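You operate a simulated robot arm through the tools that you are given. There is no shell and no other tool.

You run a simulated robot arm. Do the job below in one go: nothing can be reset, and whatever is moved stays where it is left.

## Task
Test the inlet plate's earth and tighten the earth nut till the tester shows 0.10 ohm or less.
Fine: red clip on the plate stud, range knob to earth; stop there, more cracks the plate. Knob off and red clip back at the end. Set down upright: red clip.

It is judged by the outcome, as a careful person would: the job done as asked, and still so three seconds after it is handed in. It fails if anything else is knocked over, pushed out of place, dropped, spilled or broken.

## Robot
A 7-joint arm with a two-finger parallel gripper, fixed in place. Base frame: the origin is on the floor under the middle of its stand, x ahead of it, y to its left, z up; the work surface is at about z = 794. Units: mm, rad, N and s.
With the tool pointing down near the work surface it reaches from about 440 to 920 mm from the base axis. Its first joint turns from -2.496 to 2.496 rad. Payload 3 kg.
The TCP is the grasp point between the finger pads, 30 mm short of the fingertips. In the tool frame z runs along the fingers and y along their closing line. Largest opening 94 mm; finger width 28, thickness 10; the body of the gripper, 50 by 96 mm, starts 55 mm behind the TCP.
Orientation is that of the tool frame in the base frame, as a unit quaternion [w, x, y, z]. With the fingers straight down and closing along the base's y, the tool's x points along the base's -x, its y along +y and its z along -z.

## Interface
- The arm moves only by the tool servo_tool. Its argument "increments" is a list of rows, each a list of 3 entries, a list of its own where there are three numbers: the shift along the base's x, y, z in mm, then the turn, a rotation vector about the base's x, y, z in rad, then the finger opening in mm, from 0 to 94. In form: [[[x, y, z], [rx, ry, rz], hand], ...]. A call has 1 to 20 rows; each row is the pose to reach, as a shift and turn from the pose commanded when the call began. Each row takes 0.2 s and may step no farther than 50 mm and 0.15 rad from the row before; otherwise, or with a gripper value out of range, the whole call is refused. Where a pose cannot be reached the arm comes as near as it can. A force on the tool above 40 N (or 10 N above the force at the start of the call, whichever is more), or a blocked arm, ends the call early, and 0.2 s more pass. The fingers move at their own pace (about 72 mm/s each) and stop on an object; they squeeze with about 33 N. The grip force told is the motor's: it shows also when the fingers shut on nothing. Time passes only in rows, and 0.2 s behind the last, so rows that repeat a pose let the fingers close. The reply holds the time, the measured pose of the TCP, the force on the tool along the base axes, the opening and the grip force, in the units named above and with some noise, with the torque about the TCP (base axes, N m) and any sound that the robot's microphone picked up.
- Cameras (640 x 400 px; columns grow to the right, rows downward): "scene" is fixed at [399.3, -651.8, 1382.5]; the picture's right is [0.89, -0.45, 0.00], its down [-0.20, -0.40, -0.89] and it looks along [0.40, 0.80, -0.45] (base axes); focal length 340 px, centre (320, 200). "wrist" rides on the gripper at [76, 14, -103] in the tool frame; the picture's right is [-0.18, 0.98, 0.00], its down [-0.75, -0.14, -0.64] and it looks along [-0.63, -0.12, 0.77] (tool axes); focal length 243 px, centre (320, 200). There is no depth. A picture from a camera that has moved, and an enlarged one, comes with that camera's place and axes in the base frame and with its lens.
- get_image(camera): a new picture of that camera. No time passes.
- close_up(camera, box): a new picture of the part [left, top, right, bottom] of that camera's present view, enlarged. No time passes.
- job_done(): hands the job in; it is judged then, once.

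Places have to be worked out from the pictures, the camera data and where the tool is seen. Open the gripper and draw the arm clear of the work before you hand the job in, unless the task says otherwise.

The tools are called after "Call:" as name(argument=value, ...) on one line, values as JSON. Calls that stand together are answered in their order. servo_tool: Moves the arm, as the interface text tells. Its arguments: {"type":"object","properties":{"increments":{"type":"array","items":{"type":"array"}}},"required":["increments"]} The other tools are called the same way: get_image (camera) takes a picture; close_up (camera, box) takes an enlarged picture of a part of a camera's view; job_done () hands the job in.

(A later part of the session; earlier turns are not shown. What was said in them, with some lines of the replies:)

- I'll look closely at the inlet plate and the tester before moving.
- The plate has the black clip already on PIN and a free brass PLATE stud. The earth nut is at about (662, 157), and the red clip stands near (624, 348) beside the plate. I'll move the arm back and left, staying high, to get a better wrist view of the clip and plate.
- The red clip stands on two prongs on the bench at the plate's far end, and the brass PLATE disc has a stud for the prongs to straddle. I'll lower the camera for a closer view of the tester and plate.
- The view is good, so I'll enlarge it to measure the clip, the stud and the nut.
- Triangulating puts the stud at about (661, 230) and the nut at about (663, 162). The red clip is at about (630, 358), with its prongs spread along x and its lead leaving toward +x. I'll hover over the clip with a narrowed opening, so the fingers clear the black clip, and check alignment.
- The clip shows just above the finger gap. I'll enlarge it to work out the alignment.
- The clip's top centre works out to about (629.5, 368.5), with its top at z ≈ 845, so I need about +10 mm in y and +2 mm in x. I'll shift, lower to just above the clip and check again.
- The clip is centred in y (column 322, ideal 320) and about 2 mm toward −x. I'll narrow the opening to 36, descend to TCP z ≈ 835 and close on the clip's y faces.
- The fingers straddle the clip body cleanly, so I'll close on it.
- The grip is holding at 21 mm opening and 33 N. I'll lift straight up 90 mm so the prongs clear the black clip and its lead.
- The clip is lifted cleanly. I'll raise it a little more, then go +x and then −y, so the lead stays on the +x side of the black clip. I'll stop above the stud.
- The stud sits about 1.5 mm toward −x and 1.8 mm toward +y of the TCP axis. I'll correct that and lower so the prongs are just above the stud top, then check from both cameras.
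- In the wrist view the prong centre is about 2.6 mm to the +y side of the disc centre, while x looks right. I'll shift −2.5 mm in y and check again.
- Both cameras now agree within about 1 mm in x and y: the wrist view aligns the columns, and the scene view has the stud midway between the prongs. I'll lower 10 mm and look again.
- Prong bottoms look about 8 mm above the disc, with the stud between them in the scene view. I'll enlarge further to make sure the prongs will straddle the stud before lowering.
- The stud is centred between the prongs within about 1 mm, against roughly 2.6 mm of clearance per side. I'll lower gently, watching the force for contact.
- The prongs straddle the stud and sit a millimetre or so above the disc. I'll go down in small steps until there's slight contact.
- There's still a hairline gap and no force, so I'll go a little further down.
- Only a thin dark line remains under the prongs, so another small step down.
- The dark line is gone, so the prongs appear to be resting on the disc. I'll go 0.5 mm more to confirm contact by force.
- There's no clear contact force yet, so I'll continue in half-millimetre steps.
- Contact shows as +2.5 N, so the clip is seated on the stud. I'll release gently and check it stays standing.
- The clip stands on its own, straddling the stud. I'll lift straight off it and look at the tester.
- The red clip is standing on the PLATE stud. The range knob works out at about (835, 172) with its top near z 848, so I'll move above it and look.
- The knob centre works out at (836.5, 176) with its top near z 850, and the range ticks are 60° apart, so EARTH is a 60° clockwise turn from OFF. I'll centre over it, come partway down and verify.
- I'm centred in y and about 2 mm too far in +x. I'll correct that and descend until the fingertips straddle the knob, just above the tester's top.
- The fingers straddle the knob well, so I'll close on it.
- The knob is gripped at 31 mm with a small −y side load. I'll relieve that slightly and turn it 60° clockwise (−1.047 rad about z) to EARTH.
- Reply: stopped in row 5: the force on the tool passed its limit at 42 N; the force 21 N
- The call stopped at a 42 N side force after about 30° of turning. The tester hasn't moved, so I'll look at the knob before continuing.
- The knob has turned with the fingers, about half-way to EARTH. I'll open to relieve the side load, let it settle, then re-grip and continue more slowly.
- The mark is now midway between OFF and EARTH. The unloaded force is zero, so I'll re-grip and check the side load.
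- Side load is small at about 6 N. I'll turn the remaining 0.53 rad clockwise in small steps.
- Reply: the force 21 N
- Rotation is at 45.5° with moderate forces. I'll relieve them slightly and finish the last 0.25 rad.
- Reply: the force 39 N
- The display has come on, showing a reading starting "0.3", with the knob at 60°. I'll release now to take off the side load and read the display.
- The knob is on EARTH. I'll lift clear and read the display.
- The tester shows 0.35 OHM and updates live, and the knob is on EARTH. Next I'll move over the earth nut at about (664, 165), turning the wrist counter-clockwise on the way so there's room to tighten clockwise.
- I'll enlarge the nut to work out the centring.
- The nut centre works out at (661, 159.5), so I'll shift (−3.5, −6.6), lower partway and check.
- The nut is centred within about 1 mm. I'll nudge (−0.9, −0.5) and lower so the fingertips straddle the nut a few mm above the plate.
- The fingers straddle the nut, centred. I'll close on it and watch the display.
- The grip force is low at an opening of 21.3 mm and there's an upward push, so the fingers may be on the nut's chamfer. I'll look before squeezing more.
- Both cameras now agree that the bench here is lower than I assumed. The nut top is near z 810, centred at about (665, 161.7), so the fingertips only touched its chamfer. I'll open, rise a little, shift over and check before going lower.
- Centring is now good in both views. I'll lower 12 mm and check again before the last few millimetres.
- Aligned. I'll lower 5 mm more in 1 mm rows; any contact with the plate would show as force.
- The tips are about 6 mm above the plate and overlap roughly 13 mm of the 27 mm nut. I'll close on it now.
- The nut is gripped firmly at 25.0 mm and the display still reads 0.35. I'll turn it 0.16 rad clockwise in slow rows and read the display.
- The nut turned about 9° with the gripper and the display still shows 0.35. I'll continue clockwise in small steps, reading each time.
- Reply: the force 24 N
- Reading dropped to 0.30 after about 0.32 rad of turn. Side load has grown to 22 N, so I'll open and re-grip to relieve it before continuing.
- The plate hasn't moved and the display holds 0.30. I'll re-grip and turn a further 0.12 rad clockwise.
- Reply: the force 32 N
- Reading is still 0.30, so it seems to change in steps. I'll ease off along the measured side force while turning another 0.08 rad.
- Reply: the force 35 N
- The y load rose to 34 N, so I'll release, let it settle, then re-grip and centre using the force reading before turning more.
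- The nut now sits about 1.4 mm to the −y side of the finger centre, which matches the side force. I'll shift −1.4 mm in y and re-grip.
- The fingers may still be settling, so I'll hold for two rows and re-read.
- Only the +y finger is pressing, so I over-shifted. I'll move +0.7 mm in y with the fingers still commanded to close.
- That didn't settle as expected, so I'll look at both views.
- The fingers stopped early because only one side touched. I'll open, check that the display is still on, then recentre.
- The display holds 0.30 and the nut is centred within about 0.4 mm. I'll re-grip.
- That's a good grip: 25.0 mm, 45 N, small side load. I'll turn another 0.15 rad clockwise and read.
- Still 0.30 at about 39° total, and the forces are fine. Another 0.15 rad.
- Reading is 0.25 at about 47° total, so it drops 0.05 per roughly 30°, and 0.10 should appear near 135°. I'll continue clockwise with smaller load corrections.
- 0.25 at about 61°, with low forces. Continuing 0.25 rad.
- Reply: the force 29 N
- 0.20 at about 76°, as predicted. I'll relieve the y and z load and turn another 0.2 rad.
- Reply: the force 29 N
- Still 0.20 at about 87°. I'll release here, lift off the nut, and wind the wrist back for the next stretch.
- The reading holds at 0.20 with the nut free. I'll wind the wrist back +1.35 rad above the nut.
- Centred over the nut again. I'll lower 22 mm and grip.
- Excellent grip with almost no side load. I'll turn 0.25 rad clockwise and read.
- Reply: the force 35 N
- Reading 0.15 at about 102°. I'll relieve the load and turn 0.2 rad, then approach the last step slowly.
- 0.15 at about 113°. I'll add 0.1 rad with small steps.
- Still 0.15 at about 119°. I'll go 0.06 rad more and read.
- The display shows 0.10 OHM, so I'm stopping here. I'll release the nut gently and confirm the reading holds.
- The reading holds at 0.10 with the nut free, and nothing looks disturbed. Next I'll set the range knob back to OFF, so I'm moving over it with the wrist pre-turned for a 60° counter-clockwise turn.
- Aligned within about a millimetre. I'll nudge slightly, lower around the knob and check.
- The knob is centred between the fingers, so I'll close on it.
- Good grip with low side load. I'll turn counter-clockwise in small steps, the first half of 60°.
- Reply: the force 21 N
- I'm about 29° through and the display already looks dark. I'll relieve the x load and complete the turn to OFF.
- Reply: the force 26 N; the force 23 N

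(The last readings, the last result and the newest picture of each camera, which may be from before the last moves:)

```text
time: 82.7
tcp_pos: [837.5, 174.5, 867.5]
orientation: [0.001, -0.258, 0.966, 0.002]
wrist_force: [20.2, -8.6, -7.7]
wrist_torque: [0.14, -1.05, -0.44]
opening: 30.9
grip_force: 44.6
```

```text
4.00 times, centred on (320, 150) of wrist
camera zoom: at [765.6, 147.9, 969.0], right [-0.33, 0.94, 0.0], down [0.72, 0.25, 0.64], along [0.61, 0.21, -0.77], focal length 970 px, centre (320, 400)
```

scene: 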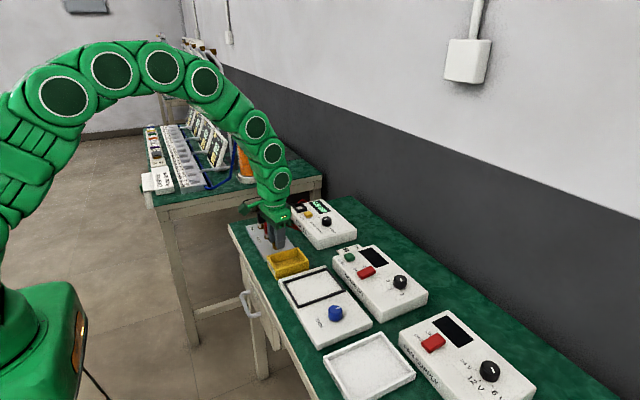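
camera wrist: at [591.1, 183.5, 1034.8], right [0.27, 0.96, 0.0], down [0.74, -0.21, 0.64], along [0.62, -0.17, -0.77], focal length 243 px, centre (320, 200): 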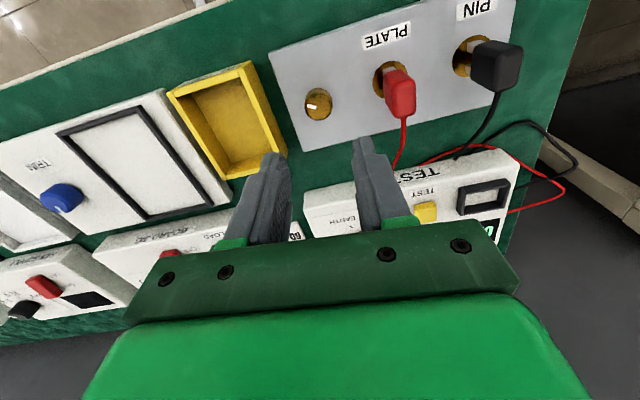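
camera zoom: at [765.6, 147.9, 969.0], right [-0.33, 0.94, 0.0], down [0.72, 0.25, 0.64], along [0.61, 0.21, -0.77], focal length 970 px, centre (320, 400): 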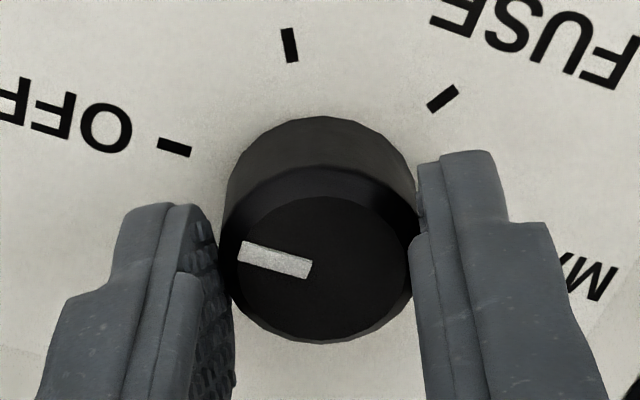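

Torque about z shows −0.44 N·m, so the knob has reached its OFF stop and the mark points at OFF. I'll release and lift.

Call:
servo_tool(increments=[[[0, 0, 0], [0, 0, 0], 36], [[0, 0, 0], [0, 0, 0], 48], [[0, 0, 0], [0, 0, 0], 50], [[0, 0, 15], [0, 0, 0], 50], [[0, 0, 35], [0, 0, 0], 50], [[0, 0, 60], [0, 0, -0.1], 50], [[-10, 0, 85], [0, 0, -0.23], 50], [[-40, 5, 100], [0, 0, -0.36], 50], [[-80, 15, 105], [0, 0, -0.45], 50], [[-115, 25, 105], [0, 0, -0.522], 50], [[-115, 25, 105], [0, 0, -0.522], 50]])

Call:
close_up(camera="scene", box=[230, 170, 376, 260])

Call:
close_up(camera="scene", box=[300, 190, 360, 235])

Call:
get_image(camera="wrist")

```text
time: 85.1
tcp_pos: [724.8, 202.9, 968.5]
orientation: [0.0, 0.0, 1.0, 0.002]
wrist_force: [0.3, -0.7, 0.4]
wrist_torque: [-0.05, 0.01, 0.0]
opening: 50.2
grip_force: 0.1
```

```text
4.38 times, centred on (303, 215) of scene
camera zoom: at [399.3, -651.8, 1382.5], right [0.89, -0.45, 0.0], down [-0.2, -0.4, -0.89], along [0.4, 0.8, -0.45], focal length 1490 px, centre (394, 134)
```

zoom: 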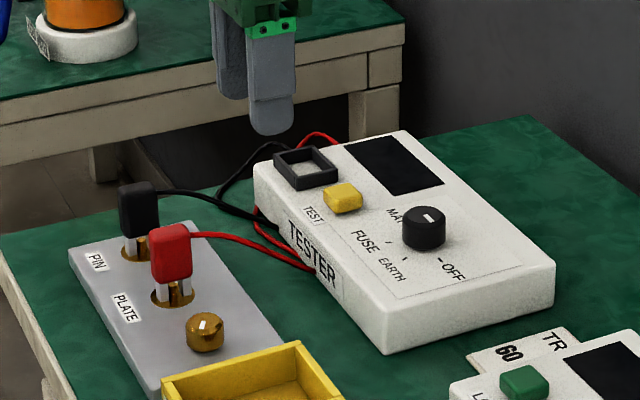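

```text
8.89 times, centred on (330, 212) of scene
camera zoom: at [399.3, -651.8, 1382.5], right [0.89, -0.45, 0.0], down [-0.2, -0.4, -0.89], along [0.4, 0.8, -0.45], focal length 3021 px, centre (231, 89)
```

zoom: 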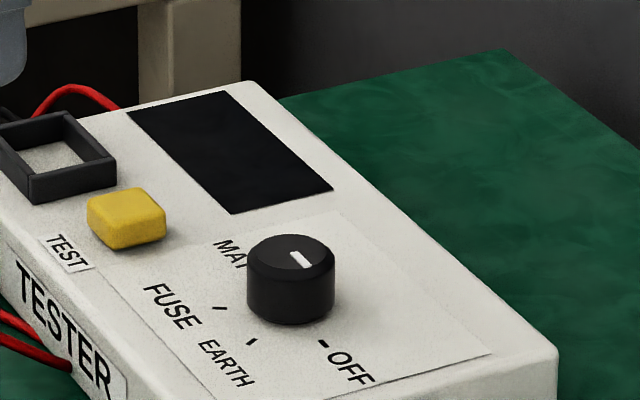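

```text
taken
camera wrist: at [648.3, 216.4, 1071.2], right [0.19, 0.98, 0.0], down [0.75, -0.14, 0.64], along [0.63, -0.12, -0.77], focal length 243 px, centre (320, 200)
```

wrist: 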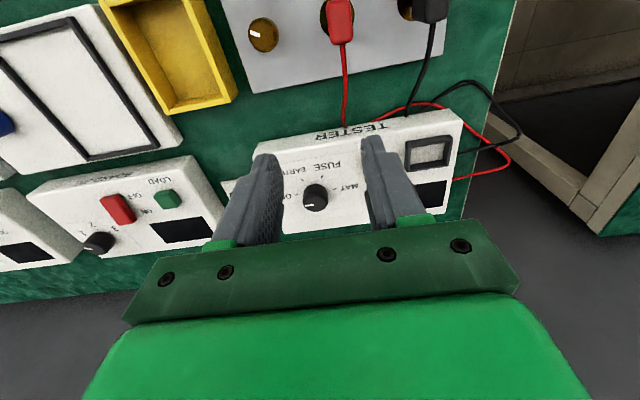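

The knob is at OFF and the display is dark. Next I'll fetch the red clip, moving above it with a narrowed opening (grasp pose about (660, 229.4)).

Call:
servo_tool(increments=[[[-30, 12, 0], [0, 0, 0], 46], [[-64, 27, 0], [0, 0, 0], 40], [[-64, 27, -25], [0, 0, 0], 38], [[-64, 27, -50], [0, 0, 0], 38], [[-64, 27, -65], [0, 0, 0], 38], [[-64, 27, -65], [0, 0, 0], 38]])

Call:
close_up(camera="wrist", box=[240, 70, 400, 170])

Call:
close_up(camera="scene", box=[230, 180, 310, 240])

```text
time: 86.5
tcp_pos: [660.0, 227.2, 905.2]
orientation: [-0.001, 0.001, 1.0, 0.002]
wrist_force: [0.0, 0.0, 0.6]
wrist_torque: [0.01, 0.01, -0.01]
opening: 38.0
grip_force: 0.0
```

```text
4.00 times, centred on (320, 120) of wrist
camera zoom: at [583.3, 240.9, 1007.7], right [0.19, 0.98, 0.0], down [0.75, -0.14, 0.64], along [0.63, -0.12, -0.77], focal length 970 px, centre (320, 520)
```

zoom: 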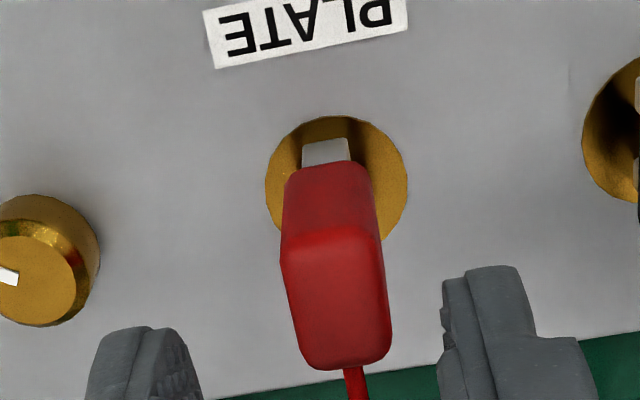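

```text
6.67 times, centred on (270, 210) of scene
camera zoom: at [399.3, -651.8, 1382.5], right [0.89, -0.45, 0.0], down [-0.2, -0.4, -0.89], along [0.4, 0.8, -0.45], focal length 2266 px, centre (653, 133)
```

zoom: 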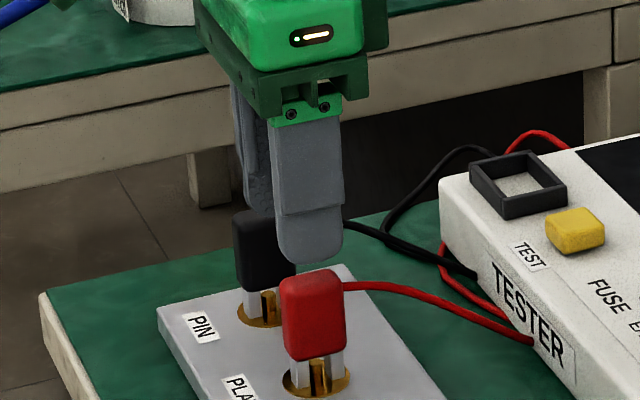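

The clip is about 2.7 mm to +y of the finger centre, so I'll correct, lower to just above its top and check again.

Call:
servo_tool(increments=[[[0.7, 2.7, 0], [0, 0, 0], 38], [[0.7, 2.7, -12], [0, 0, 0], 38], [[0.7, 2.7, -22], [0, 0, 0], 38], [[0.7, 2.7, -22], [0, 0, 0], 38]])

Call:
close_up(camera="wrist", box=[240, 80, 400, 180])

```text
time: 87.5
tcp_pos: [660.2, 228.7, 883.5]
orientation: [0.0, 0.002, 1.0, 0.002]
wrist_force: [-0.5, 0.5, 0.2]
wrist_torque: [0.01, 0.01, 0.0]
opening: 37.9
grip_force: 0.1
```

```text
4.00 times, centred on (320, 130) of wrist
camera zoom: at [584.1, 242.8, 985.6], right [0.19, 0.98, 0.0], down [0.75, -0.14, 0.64], along [0.63, -0.12, -0.77], focal length 970 px, centre (320, 480)
```

zoom: 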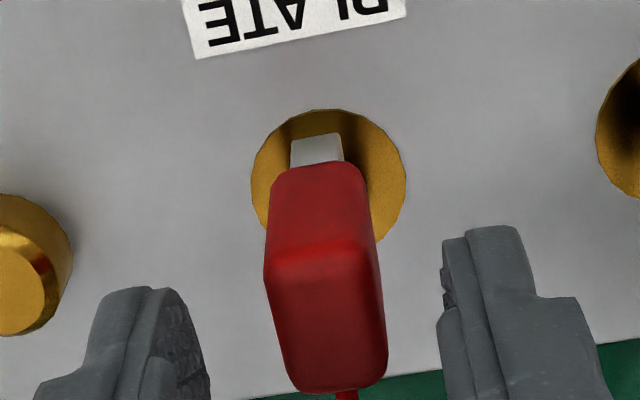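

Only about 0.8 mm off in y. I'll correct and lower to the original grasp height (z ≈ 847), then close.

Call:
servo_tool(increments=[[[0, 0.7, -8], [0, 0, 0], 38], [[0, 0.7, -16], [0, 0, 0], 38], [[0, 0.7, -24], [0, 0, 0], 38], [[0, 0.7, -32], [0, 0, 0], 38], [[0, 0.7, -36], [0, 0, 0], 38], [[0, 0.7, -36], [0, 0, 0], 38]])

Call:
close_up(camera="wrist", box=[240, 90, 400, 190])

```text
time: 88.9
tcp_pos: [659.6, 228.6, 849.3]
orientation: [0.001, 0.001, 1.0, 0.002]
wrist_force: [1.1, -0.2, -0.4]
wrist_torque: [-0.04, -0.03, -0.01]
opening: 38.3
grip_force: 0.1
```

```text
4.00 times, centred on (320, 140) of wrist
camera zoom: at [583.5, 243.2, 950.7], right [0.19, 0.98, 0.0], down [0.75, -0.14, 0.64], along [0.63, -0.12, -0.77], focal length 970 px, centre (320, 440)
```

zoom: 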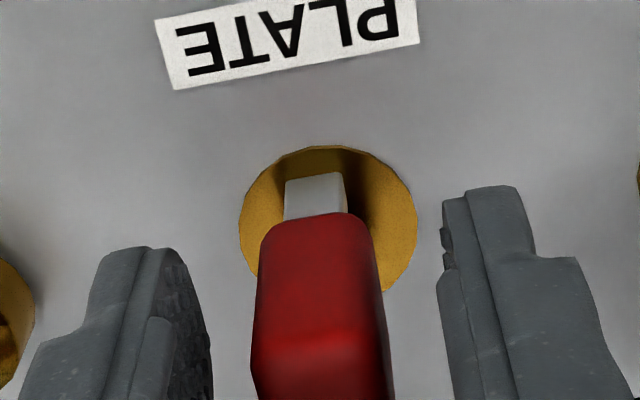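

The view matches the release view almost exactly, about 1.3 mm higher. I'll drop 1 mm and close on the clip.

Call:
servo_tool(increments=[[[0, 0, -1], [0, 0, 0], 38], [[0, 0, -1.2], [0, 0, 0], 24], [[0, 0, -1.2], [0, 0, 0], 8], [[0, 0, -1.2], [0, 0, 0], 8], [[0, 0, -1.2], [0, 0, 0], 8]])

Call:
close_up(camera="wrist", box=[240, 90, 400, 190])

```text
time: 90.1
tcp_pos: [660.3, 228.4, 847.2]
orientation: [0.0, 0.001, 1.0, 0.001]
wrist_force: [-0.1, -0.6, 1.3]
wrist_torque: [-0.01, -0.03, 0.04]
opening: 20.9
grip_force: 32.5
```

```text
4.00 times, centred on (320, 140) of wrist
camera zoom: at [584.3, 243.3, 949.1], right [0.19, 0.98, 0.0], down [0.75, -0.14, 0.64], along [0.63, -0.12, -0.77], focal length 970 px, centre (320, 440)
```

zoom: 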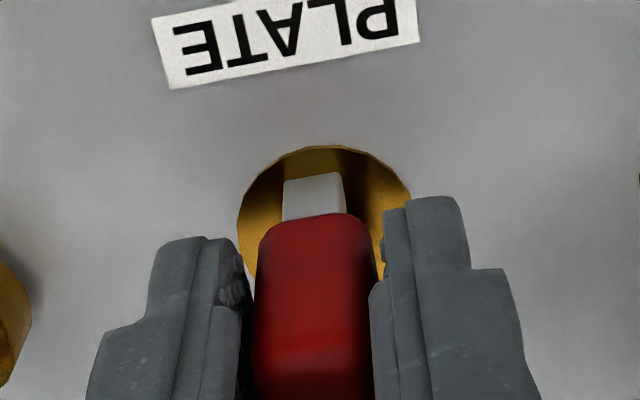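

The clip is gripped at 20.9 mm. I'll lift straight off the stud to a safe height.

Call:
servo_tool(increments=[[[0, 0, 6], [0, 0, 0], 8], [[0, 0, 14], [0, 0, 0], 8], [[0, 0, 25], [0, 0, 0], 8], [[0, 0, 40], [0, 0, 0], 8], [[0, 0, 60], [0, 0, 0], 8], [[0, 0, 80], [0, 0, 0], 8], [[0, 0, 98], [0, 0, 0], 8], [[0, 0, 98], [0, 0, 0], 8]])

Call:
close_up(camera="scene", box=[210, 160, 350, 260])

```text
time: 91.9
tcp_pos: [660.6, 229.9, 947.4]
orientation: [0.0, 0.001, 1.0, 0.001]
wrist_force: [0.5, 0.3, -0.3]
wrist_torque: [-0.02, 0.0, 0.01]
opening: 21.0
grip_force: 33.4
```

```text
4.00 times, centred on (280, 210) of scene
camera zoom: at [399.3, -651.8, 1382.5], right [0.89, -0.45, 0.0], down [-0.2, -0.4, -0.89], along [0.4, 0.8, -0.45], focal length 1360 px, centre (480, 160)
```

zoom: 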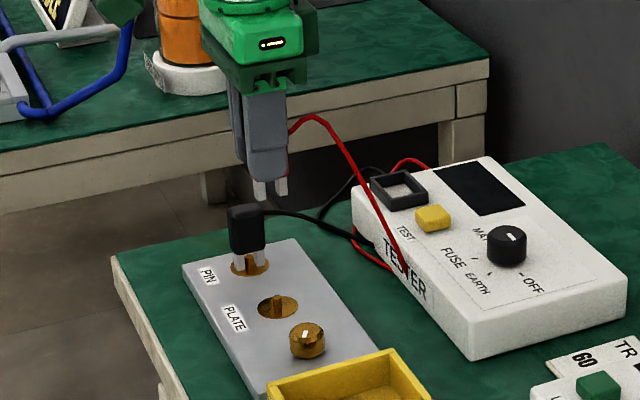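

The clip is clear and plate, stud and nut are undisturbed. I'll carry it at height in +y over the black clip, then −x to its original spot, and descend partway.

Call:
servo_tool(increments=[[[0, 25, 0], [0, 0, 0], 8], [[0, 50, 0], [0, 0, 0], 8], [[0, 75, 0], [0, 0, 0], 8], [[0, 100, 0], [0, 0, 0], 8], [[0, 125, 0], [0, 0, 0], 8], [[-10, 139, 0], [0, 0, 0], 8], [[-31, 139, 0], [0, 0, 0], 8], [[-31, 139, -25], [0, 0, 0], 8], [[-31, 139, -50], [0, 0, 0], 8], [[-31, 139, -70], [0, 0, 0], 8], [[-31, 139, -70], [0, 0, 0], 8]])

Call:
close_up(camera="wrist", box=[240, 90, 400, 190])

Call:
close_up(camera="scene", box=[210, 160, 330, 240])

```text
time: 94.3
tcp_pos: [627.7, 367.7, 872.3]
orientation: [0.001, 0.001, 1.0, 0.001]
wrist_force: [0.3, 0.6, -0.2]
wrist_torque: [-0.02, 0.01, -0.01]
opening: 20.6
grip_force: 33.0
```

```text
4.00 times, centred on (320, 140) of wrist
camera zoom: at [552.4, 382.3, 974.6], right [0.19, 0.98, 0.0], down [0.75, -0.14, 0.64], along [0.63, -0.12, -0.77], focal length 970 px, centre (320, 440)
```

zoom: 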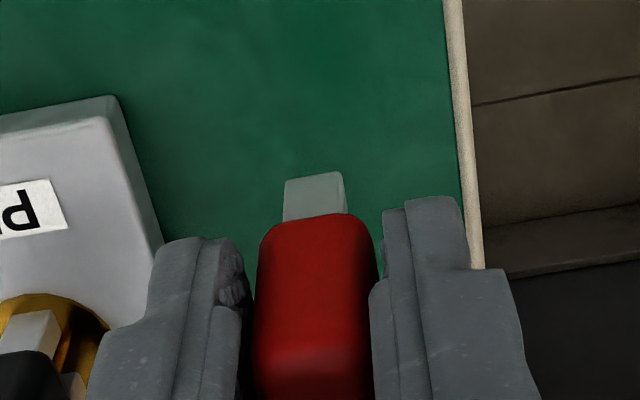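

```text
5.00 times, centred on (270, 200) of scene
camera zoom: at [399.3, -651.8, 1382.5], right [0.89, -0.45, 0.0], down [-0.2, -0.4, -0.89], along [0.4, 0.8, -0.45], focal length 1699 px, centre (570, 200)
```

zoom: 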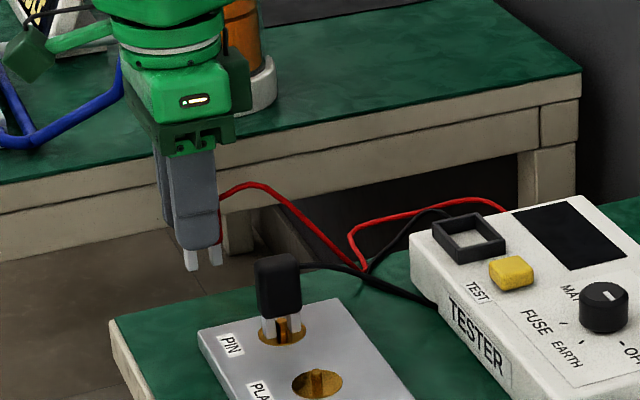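

I'm over the original spot to within 1 mm. I'll lower 36 mm, then finish in small steps until contact.

Call:
servo_tool(increments=[[[0.8, 0, -8], [0, 0, 0], 8], [[0.8, 0, -16], [0, 0, 0], 8], [[0.8, 0, -24], [0, 0, 0], 8], [[0.8, 0, -31], [0, 0, 0], 8], [[0.8, 0, -36], [0, 0, 0], 8], [[0.8, 0, -36], [0, 0, 0], 8]])

Call:
close_up(camera="wrist", box=[240, 90, 400, 190])

Call:
close_up(camera="scene", box=[225, 185, 285, 230])

```text
time: 95.7
tcp_pos: [631.3, 367.5, 839.4]
orientation: [0.002, 0.002, 1.0, 0.002]
wrist_force: [0.5, -0.5, 0.4]
wrist_torque: [0.0, 0.0, -0.01]
opening: 20.7
grip_force: 33.1
```

```text
4.00 times, centred on (320, 140) of wrist
camera zoom: at [554.8, 382.5, 940.7], right [0.19, 0.98, 0.0], down [0.75, -0.14, 0.64], along [0.63, -0.12, -0.77], focal length 970 px, centre (320, 440)
```

zoom: 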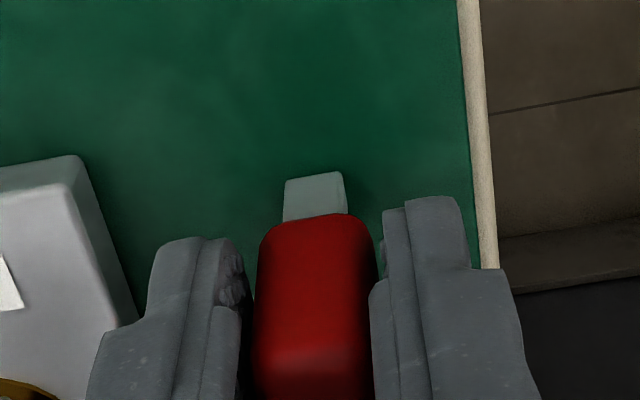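

```text
8.89 times, centred on (255, 208) of scene
camera zoom: at [399.3, -651.8, 1382.5], right [0.89, -0.45, 0.0], down [-0.2, -0.4, -0.89], along [0.4, 0.8, -0.45], focal length 3021 px, centre (898, 133)
```

zoom: 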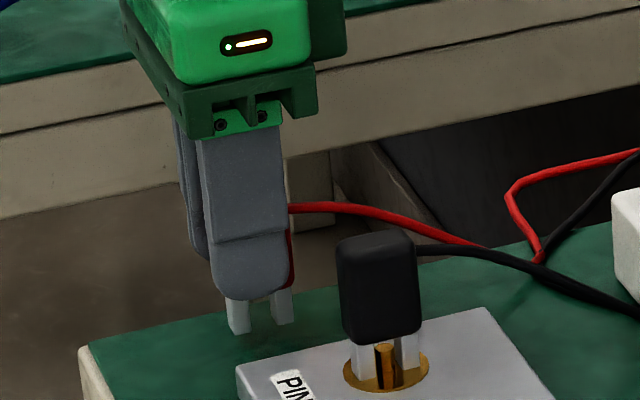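

About 5 mm of height remains and x is 1.5 mm over. I'll lower 4 mm with a small x correction.

Call:
servo_tool(increments=[[[-0.8, 0, -1], [0, 0, 0], 8], [[-1, 0, -2], [0, 0, 0], 8], [[-1, 0, -3], [0, 0, 0], 8], [[-1, 0, -4], [0, 0, 0], 8], [[-1, 0, -4], [0, 0, 0], 8]])

Call:
close_up(camera="wrist", box=[280, 110, 360, 160])

Call:
close_up(camera="scene", box=[235, 205, 265, 227])

```text
time: 96.9
tcp_pos: [629.8, 368.5, 834.3]
orientation: [0.001, 0.0, 1.0, 0.002]
wrist_force: [0.2, -0.1, 0.2]
wrist_torque: [-0.04, 0.05, 0.02]
opening: 21.1
grip_force: 32.9
```

```text
8.00 times, centred on (320, 135) of wrist
camera zoom: at [553.2, 381.9, 936.5], right [0.19, 0.98, 0.0], down [0.75, -0.14, 0.64], along [0.63, -0.12, -0.77], focal length 1941 px, centre (320, 720)
```

zoom: 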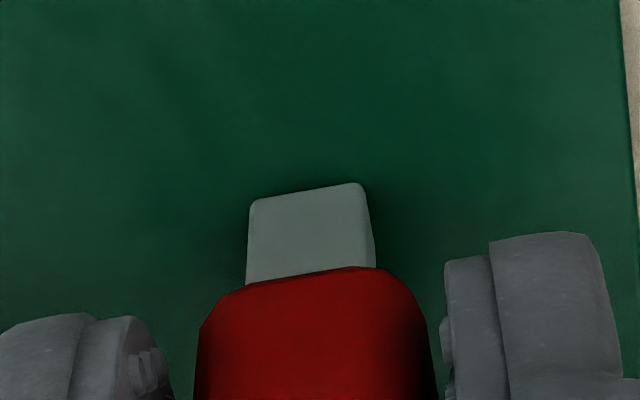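

```text
16.00 times, centred on (250, 216) of scene
camera zoom: at [399.3, -651.8, 1382.5], right [0.89, -0.45, 0.0], down [-0.2, -0.4, -0.89], along [0.4, 0.8, -0.45], focal length 5438 px, centre (1440, -56)
```

zoom: 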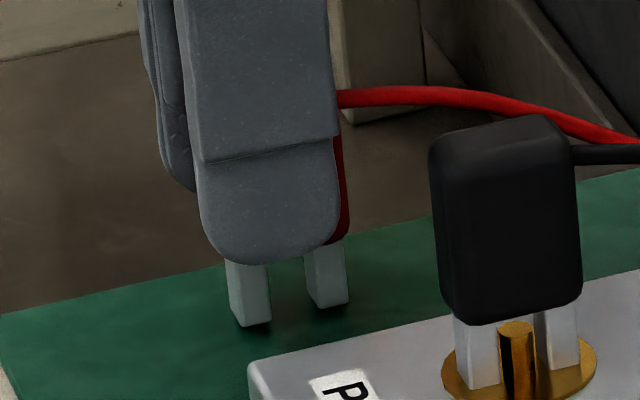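

About 1 mm to go, with no contact yet. Small steps down.

Call:
servo_tool(increments=[[[0, 0.2, -0.5], [0, 0, 0], 8], [[0, 0.2, -1.0], [0, 0, 0], 8], [[0, 0.2, -1.0], [0, 0, 0], 8]])

Call:
close_up(camera="scene", box=[235, 205, 265, 227])

```text
time: 97.7
tcp_pos: [630.5, 369.2, 834.5]
orientation: [0.001, 0.001, 1.0, 0.002]
wrist_force: [-0.8, 0.6, -0.5]
wrist_torque: [0.01, 0.02, 0.02]
opening: 20.7
grip_force: 32.9
```

```text
16.00 times, centred on (250, 216) of scene
camera zoom: at [399.3, -651.8, 1382.5], right [0.89, -0.45, 0.0], down [-0.2, -0.4, -0.89], along [0.4, 0.8, -0.45], focal length 5438 px, centre (1440, -56)
```

zoom: 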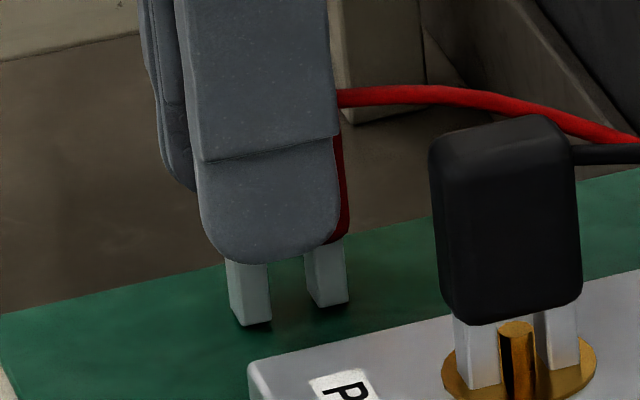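

A thin dark line still shows under the prongs, so I'll continue down.

Call:
servo_tool(increments=[[[0, 0, -0.6], [0, 0, 0], 8], [[0, 0, -1.0], [0, 0, 0], 8], [[0, 0, -1.0], [0, 0, 0], 8]])

Call:
close_up(camera="scene", box=[235, 205, 265, 227])

```text
time: 98.5
tcp_pos: [629.7, 370.3, 834.3]
orientation: [0.001, 0.001, 1.0, 0.002]
wrist_force: [0.0, -0.8, 2.2]
wrist_torque: [0.02, 0.01, 0.01]
opening: 21.3
grip_force: 33.2
```

```text
16.00 times, centred on (250, 216) of scene
camera zoom: at [399.3, -651.8, 1382.5], right [0.89, -0.45, 0.0], down [-0.2, -0.4, -0.89], along [0.4, 0.8, -0.45], focal length 5438 px, centre (1440, -56)
```

zoom: 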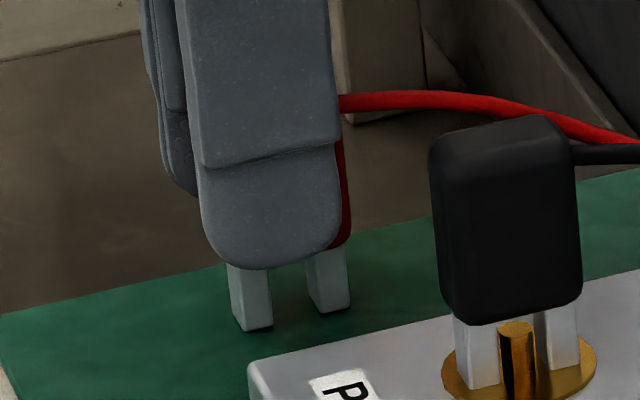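

Contact: +2.2 N, and the gap has gone. I'll release gently.

Call:
servo_tool(increments=[[[0, 0, 0], [0, 0, 0], 24], [[0, 0, 0], [0, 0, 0], 30], [[0, 0, 0], [0, 0, 0], 38], [[0, 0, 0], [0, 0, 0], 38]])

Call:
close_up(camera="wrist", box=[240, 90, 400, 190])

Call:
close_up(camera="scene", box=[225, 185, 285, 230])

```text
time: 99.5
tcp_pos: [629.5, 368.2, 832.5]
orientation: [-0.001, 0.001, 1.0, 0.001]
wrist_force: [0.4, 0.3, -0.1]
wrist_torque: [-0.01, 0.02, 0.01]
opening: 37.8
grip_force: 0.0
```

```text
4.00 times, centred on (320, 140) of wrist
camera zoom: at [553.4, 382.3, 934.9], right [0.19, 0.98, 0.0], down [0.75, -0.14, 0.64], along [0.63, -0.12, -0.77], focal length 970 px, centre (320, 440)
```

zoom: 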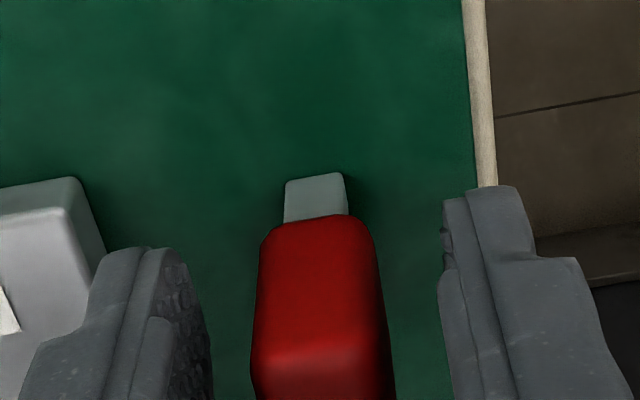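

```text
8.89 times, centred on (255, 208) of scene
camera zoom: at [399.3, -651.8, 1382.5], right [0.89, -0.45, 0.0], down [-0.2, -0.4, -0.89], along [0.4, 0.8, -0.45], focal length 3021 px, centre (898, 133)
```

zoom: 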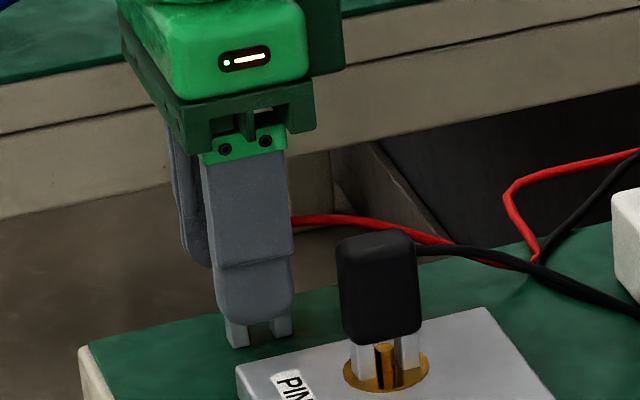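

The clip stands on its original spot, and the camera pose matches the pick within 1 mm. I'll lift straight up and draw the arm clear.

Call:
servo_tool(increments=[[[0, 0, 8], [0, 0, 0], 38], [[0, 0, 20], [0, 0, 0], 38], [[0, 0, 40], [0, 0, 0], 38], [[0, 0, 70], [0, 0, 0], 40], [[0, 0, 110], [0, 0, 0], 60], [[0, -10, 150], [0, 0, 0], 80], [[-15, -40, 190], [0, 0, 0], 94], [[-40, -75, 230], [0, 0, 0], 94], [[-65, -110, 265], [0, 0, 0], 94], [[-90, -145, 290], [0, 0, 0], 94], [[-90, -145, 290], [0, 0, 0], 94]])

Call:
get_image(camera="scene")

Call:
close_up(camera="scene", box=[220, 180, 380, 280])

Call:
get_image(camera="wrist")

```text
refused: row 7 steps farther than a row can; nothing moved
```

```text
taken
```

scene: 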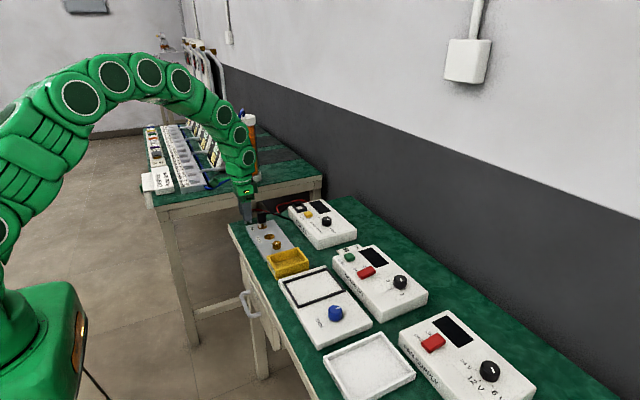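

```text
4.00 times, centred on (300, 230) of scene
camera zoom: at [399.3, -651.8, 1382.5], right [0.89, -0.45, 0.0], down [-0.2, -0.4, -0.89], along [0.4, 0.8, -0.45], focal length 1360 px, centre (400, 80)
```

zoom: 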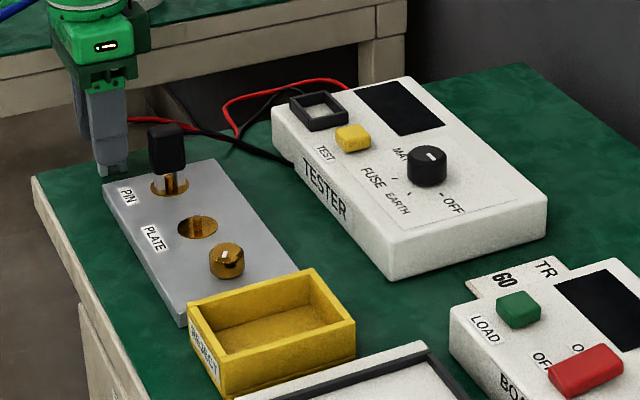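

```text
taken
camera wrist: at [553.4, 382.3, 934.9], right [0.19, 0.98, 0.0], down [0.75, -0.14, 0.64], along [0.63, -0.12, -0.77], focal length 243 px, centre (320, 200)
```

wrist: 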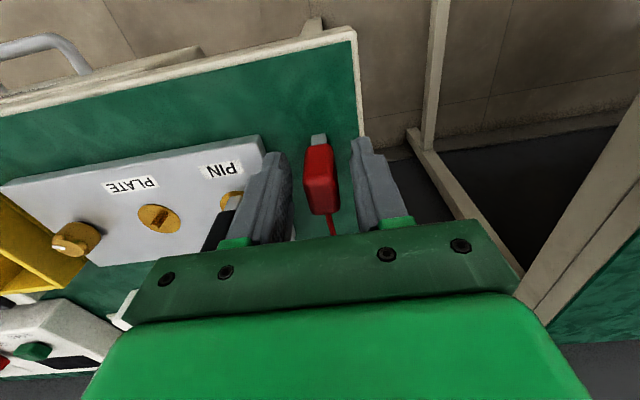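

The call was refused because one step was too long, and nothing moved. I'll retreat with smaller steps.

Call:
servo_tool(increments=[[[0, 0, 8], [0, 0, 0], 38], [[0, 0, 20], [0, 0, 0], 38], [[0, 0, 40], [0, 0, 0], 38], [[0, 0, 70], [0, 0, 0], 38], [[0, 0, 105], [0, 0, 0], 50], [[0, -8, 140], [0, 0, 0], 70], [[-10, -25, 170], [0, 0, 0], 90], [[-25, -50, 198], [0, 0, 0], 94], [[-45, -75, 225], [0, 0, 0], 94], [[-65, -100, 250], [0, 0, 0], 94], [[-85, -125, 275], [0, 0, 0], 94], [[-85, -125, 275], [0, 0, 0], 94]])

Call:
close_up(camera="scene", box=[220, 180, 380, 280])

Call:
get_image(camera="wrist")

Call:
get_image(camera="scene")

```text
time: 102.1
tcp_pos: [542.5, 242.5, 1106.2]
orientation: [0.001, 0.0, 1.0, 0.002]
wrist_force: [-0.1, 0.1, -0.4]
wrist_torque: [-0.04, 0.03, 0.07]
opening: 93.9
grip_force: 0.1
```

```text
4.00 times, centred on (300, 230) of scene
camera zoom: at [399.3, -651.8, 1382.5], right [0.89, -0.45, 0.0], down [-0.2, -0.4, -0.89], along [0.4, 0.8, -0.45], focal length 1360 px, centre (400, 80)
```

zoom: 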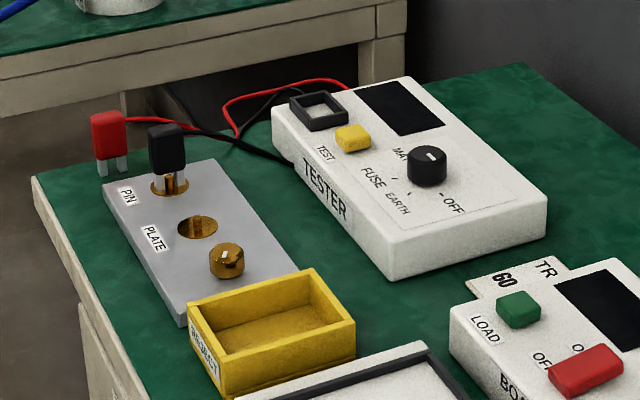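

```text
taken
camera wrist: at [466.9, 256.6, 1208.4], right [0.18, 0.98, 0.0], down [0.75, -0.14, 0.64], along [0.63, -0.12, -0.77], focal length 243 px, centre (320, 200)
```

wrist: 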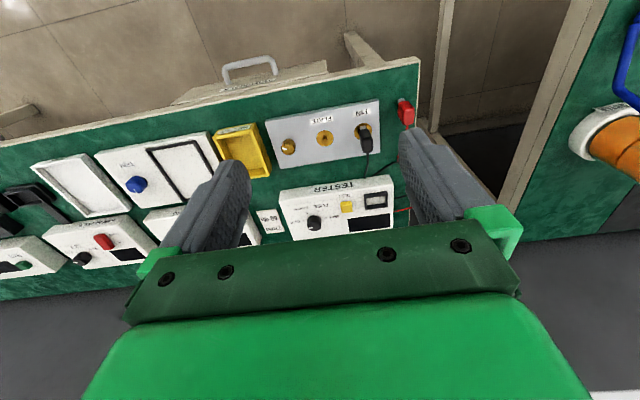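

```text
taken
```

scene: 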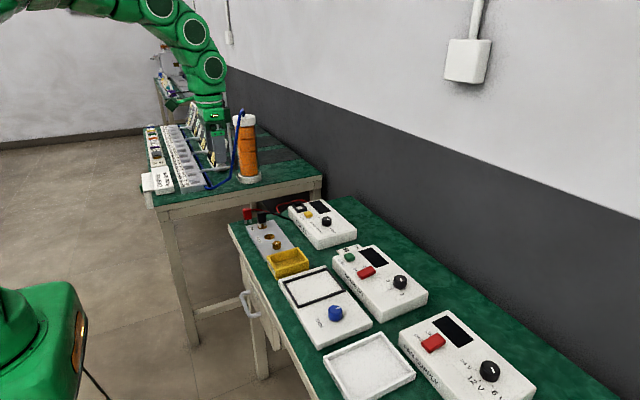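

The final pictures match the starting layout. The red clip is upright on its original spot, the knob is at OFF with the display dark, and the nut is tightened to the 0.10 ohm reading. The plate is uncracked, and the arm is clear with the gripper open, so I'm handing in.

Call:
job_done()

```text
The job is handed in.
```

The earth test is done: the tester went from 0.35 to 0.10 ohm as I tightened the earth nut, and I stopped there. The reading held at 0.10 after I let go of the nut, and the plate shows no cracks.

- **Nut:** turned about 120° clockwise in total. The reading dropped 0.05 ohm at a time, roughly every 30°.
- **Range knob:** back at OFF, and the display is dark.
- **Red clip:** taken off the plate stud and stood upright on the bench, within about 1 mm of where it started. I took "back" to mean that spot, not the black frame on the tester.
- **Everything else:** the final pictures match the starting layout. The arm is clear and the gripper is open.

The knob turn to EARTH was stopped once by a brief 42 N side force. I released, re-gripped and finished it more slowly, and the tester did not move.
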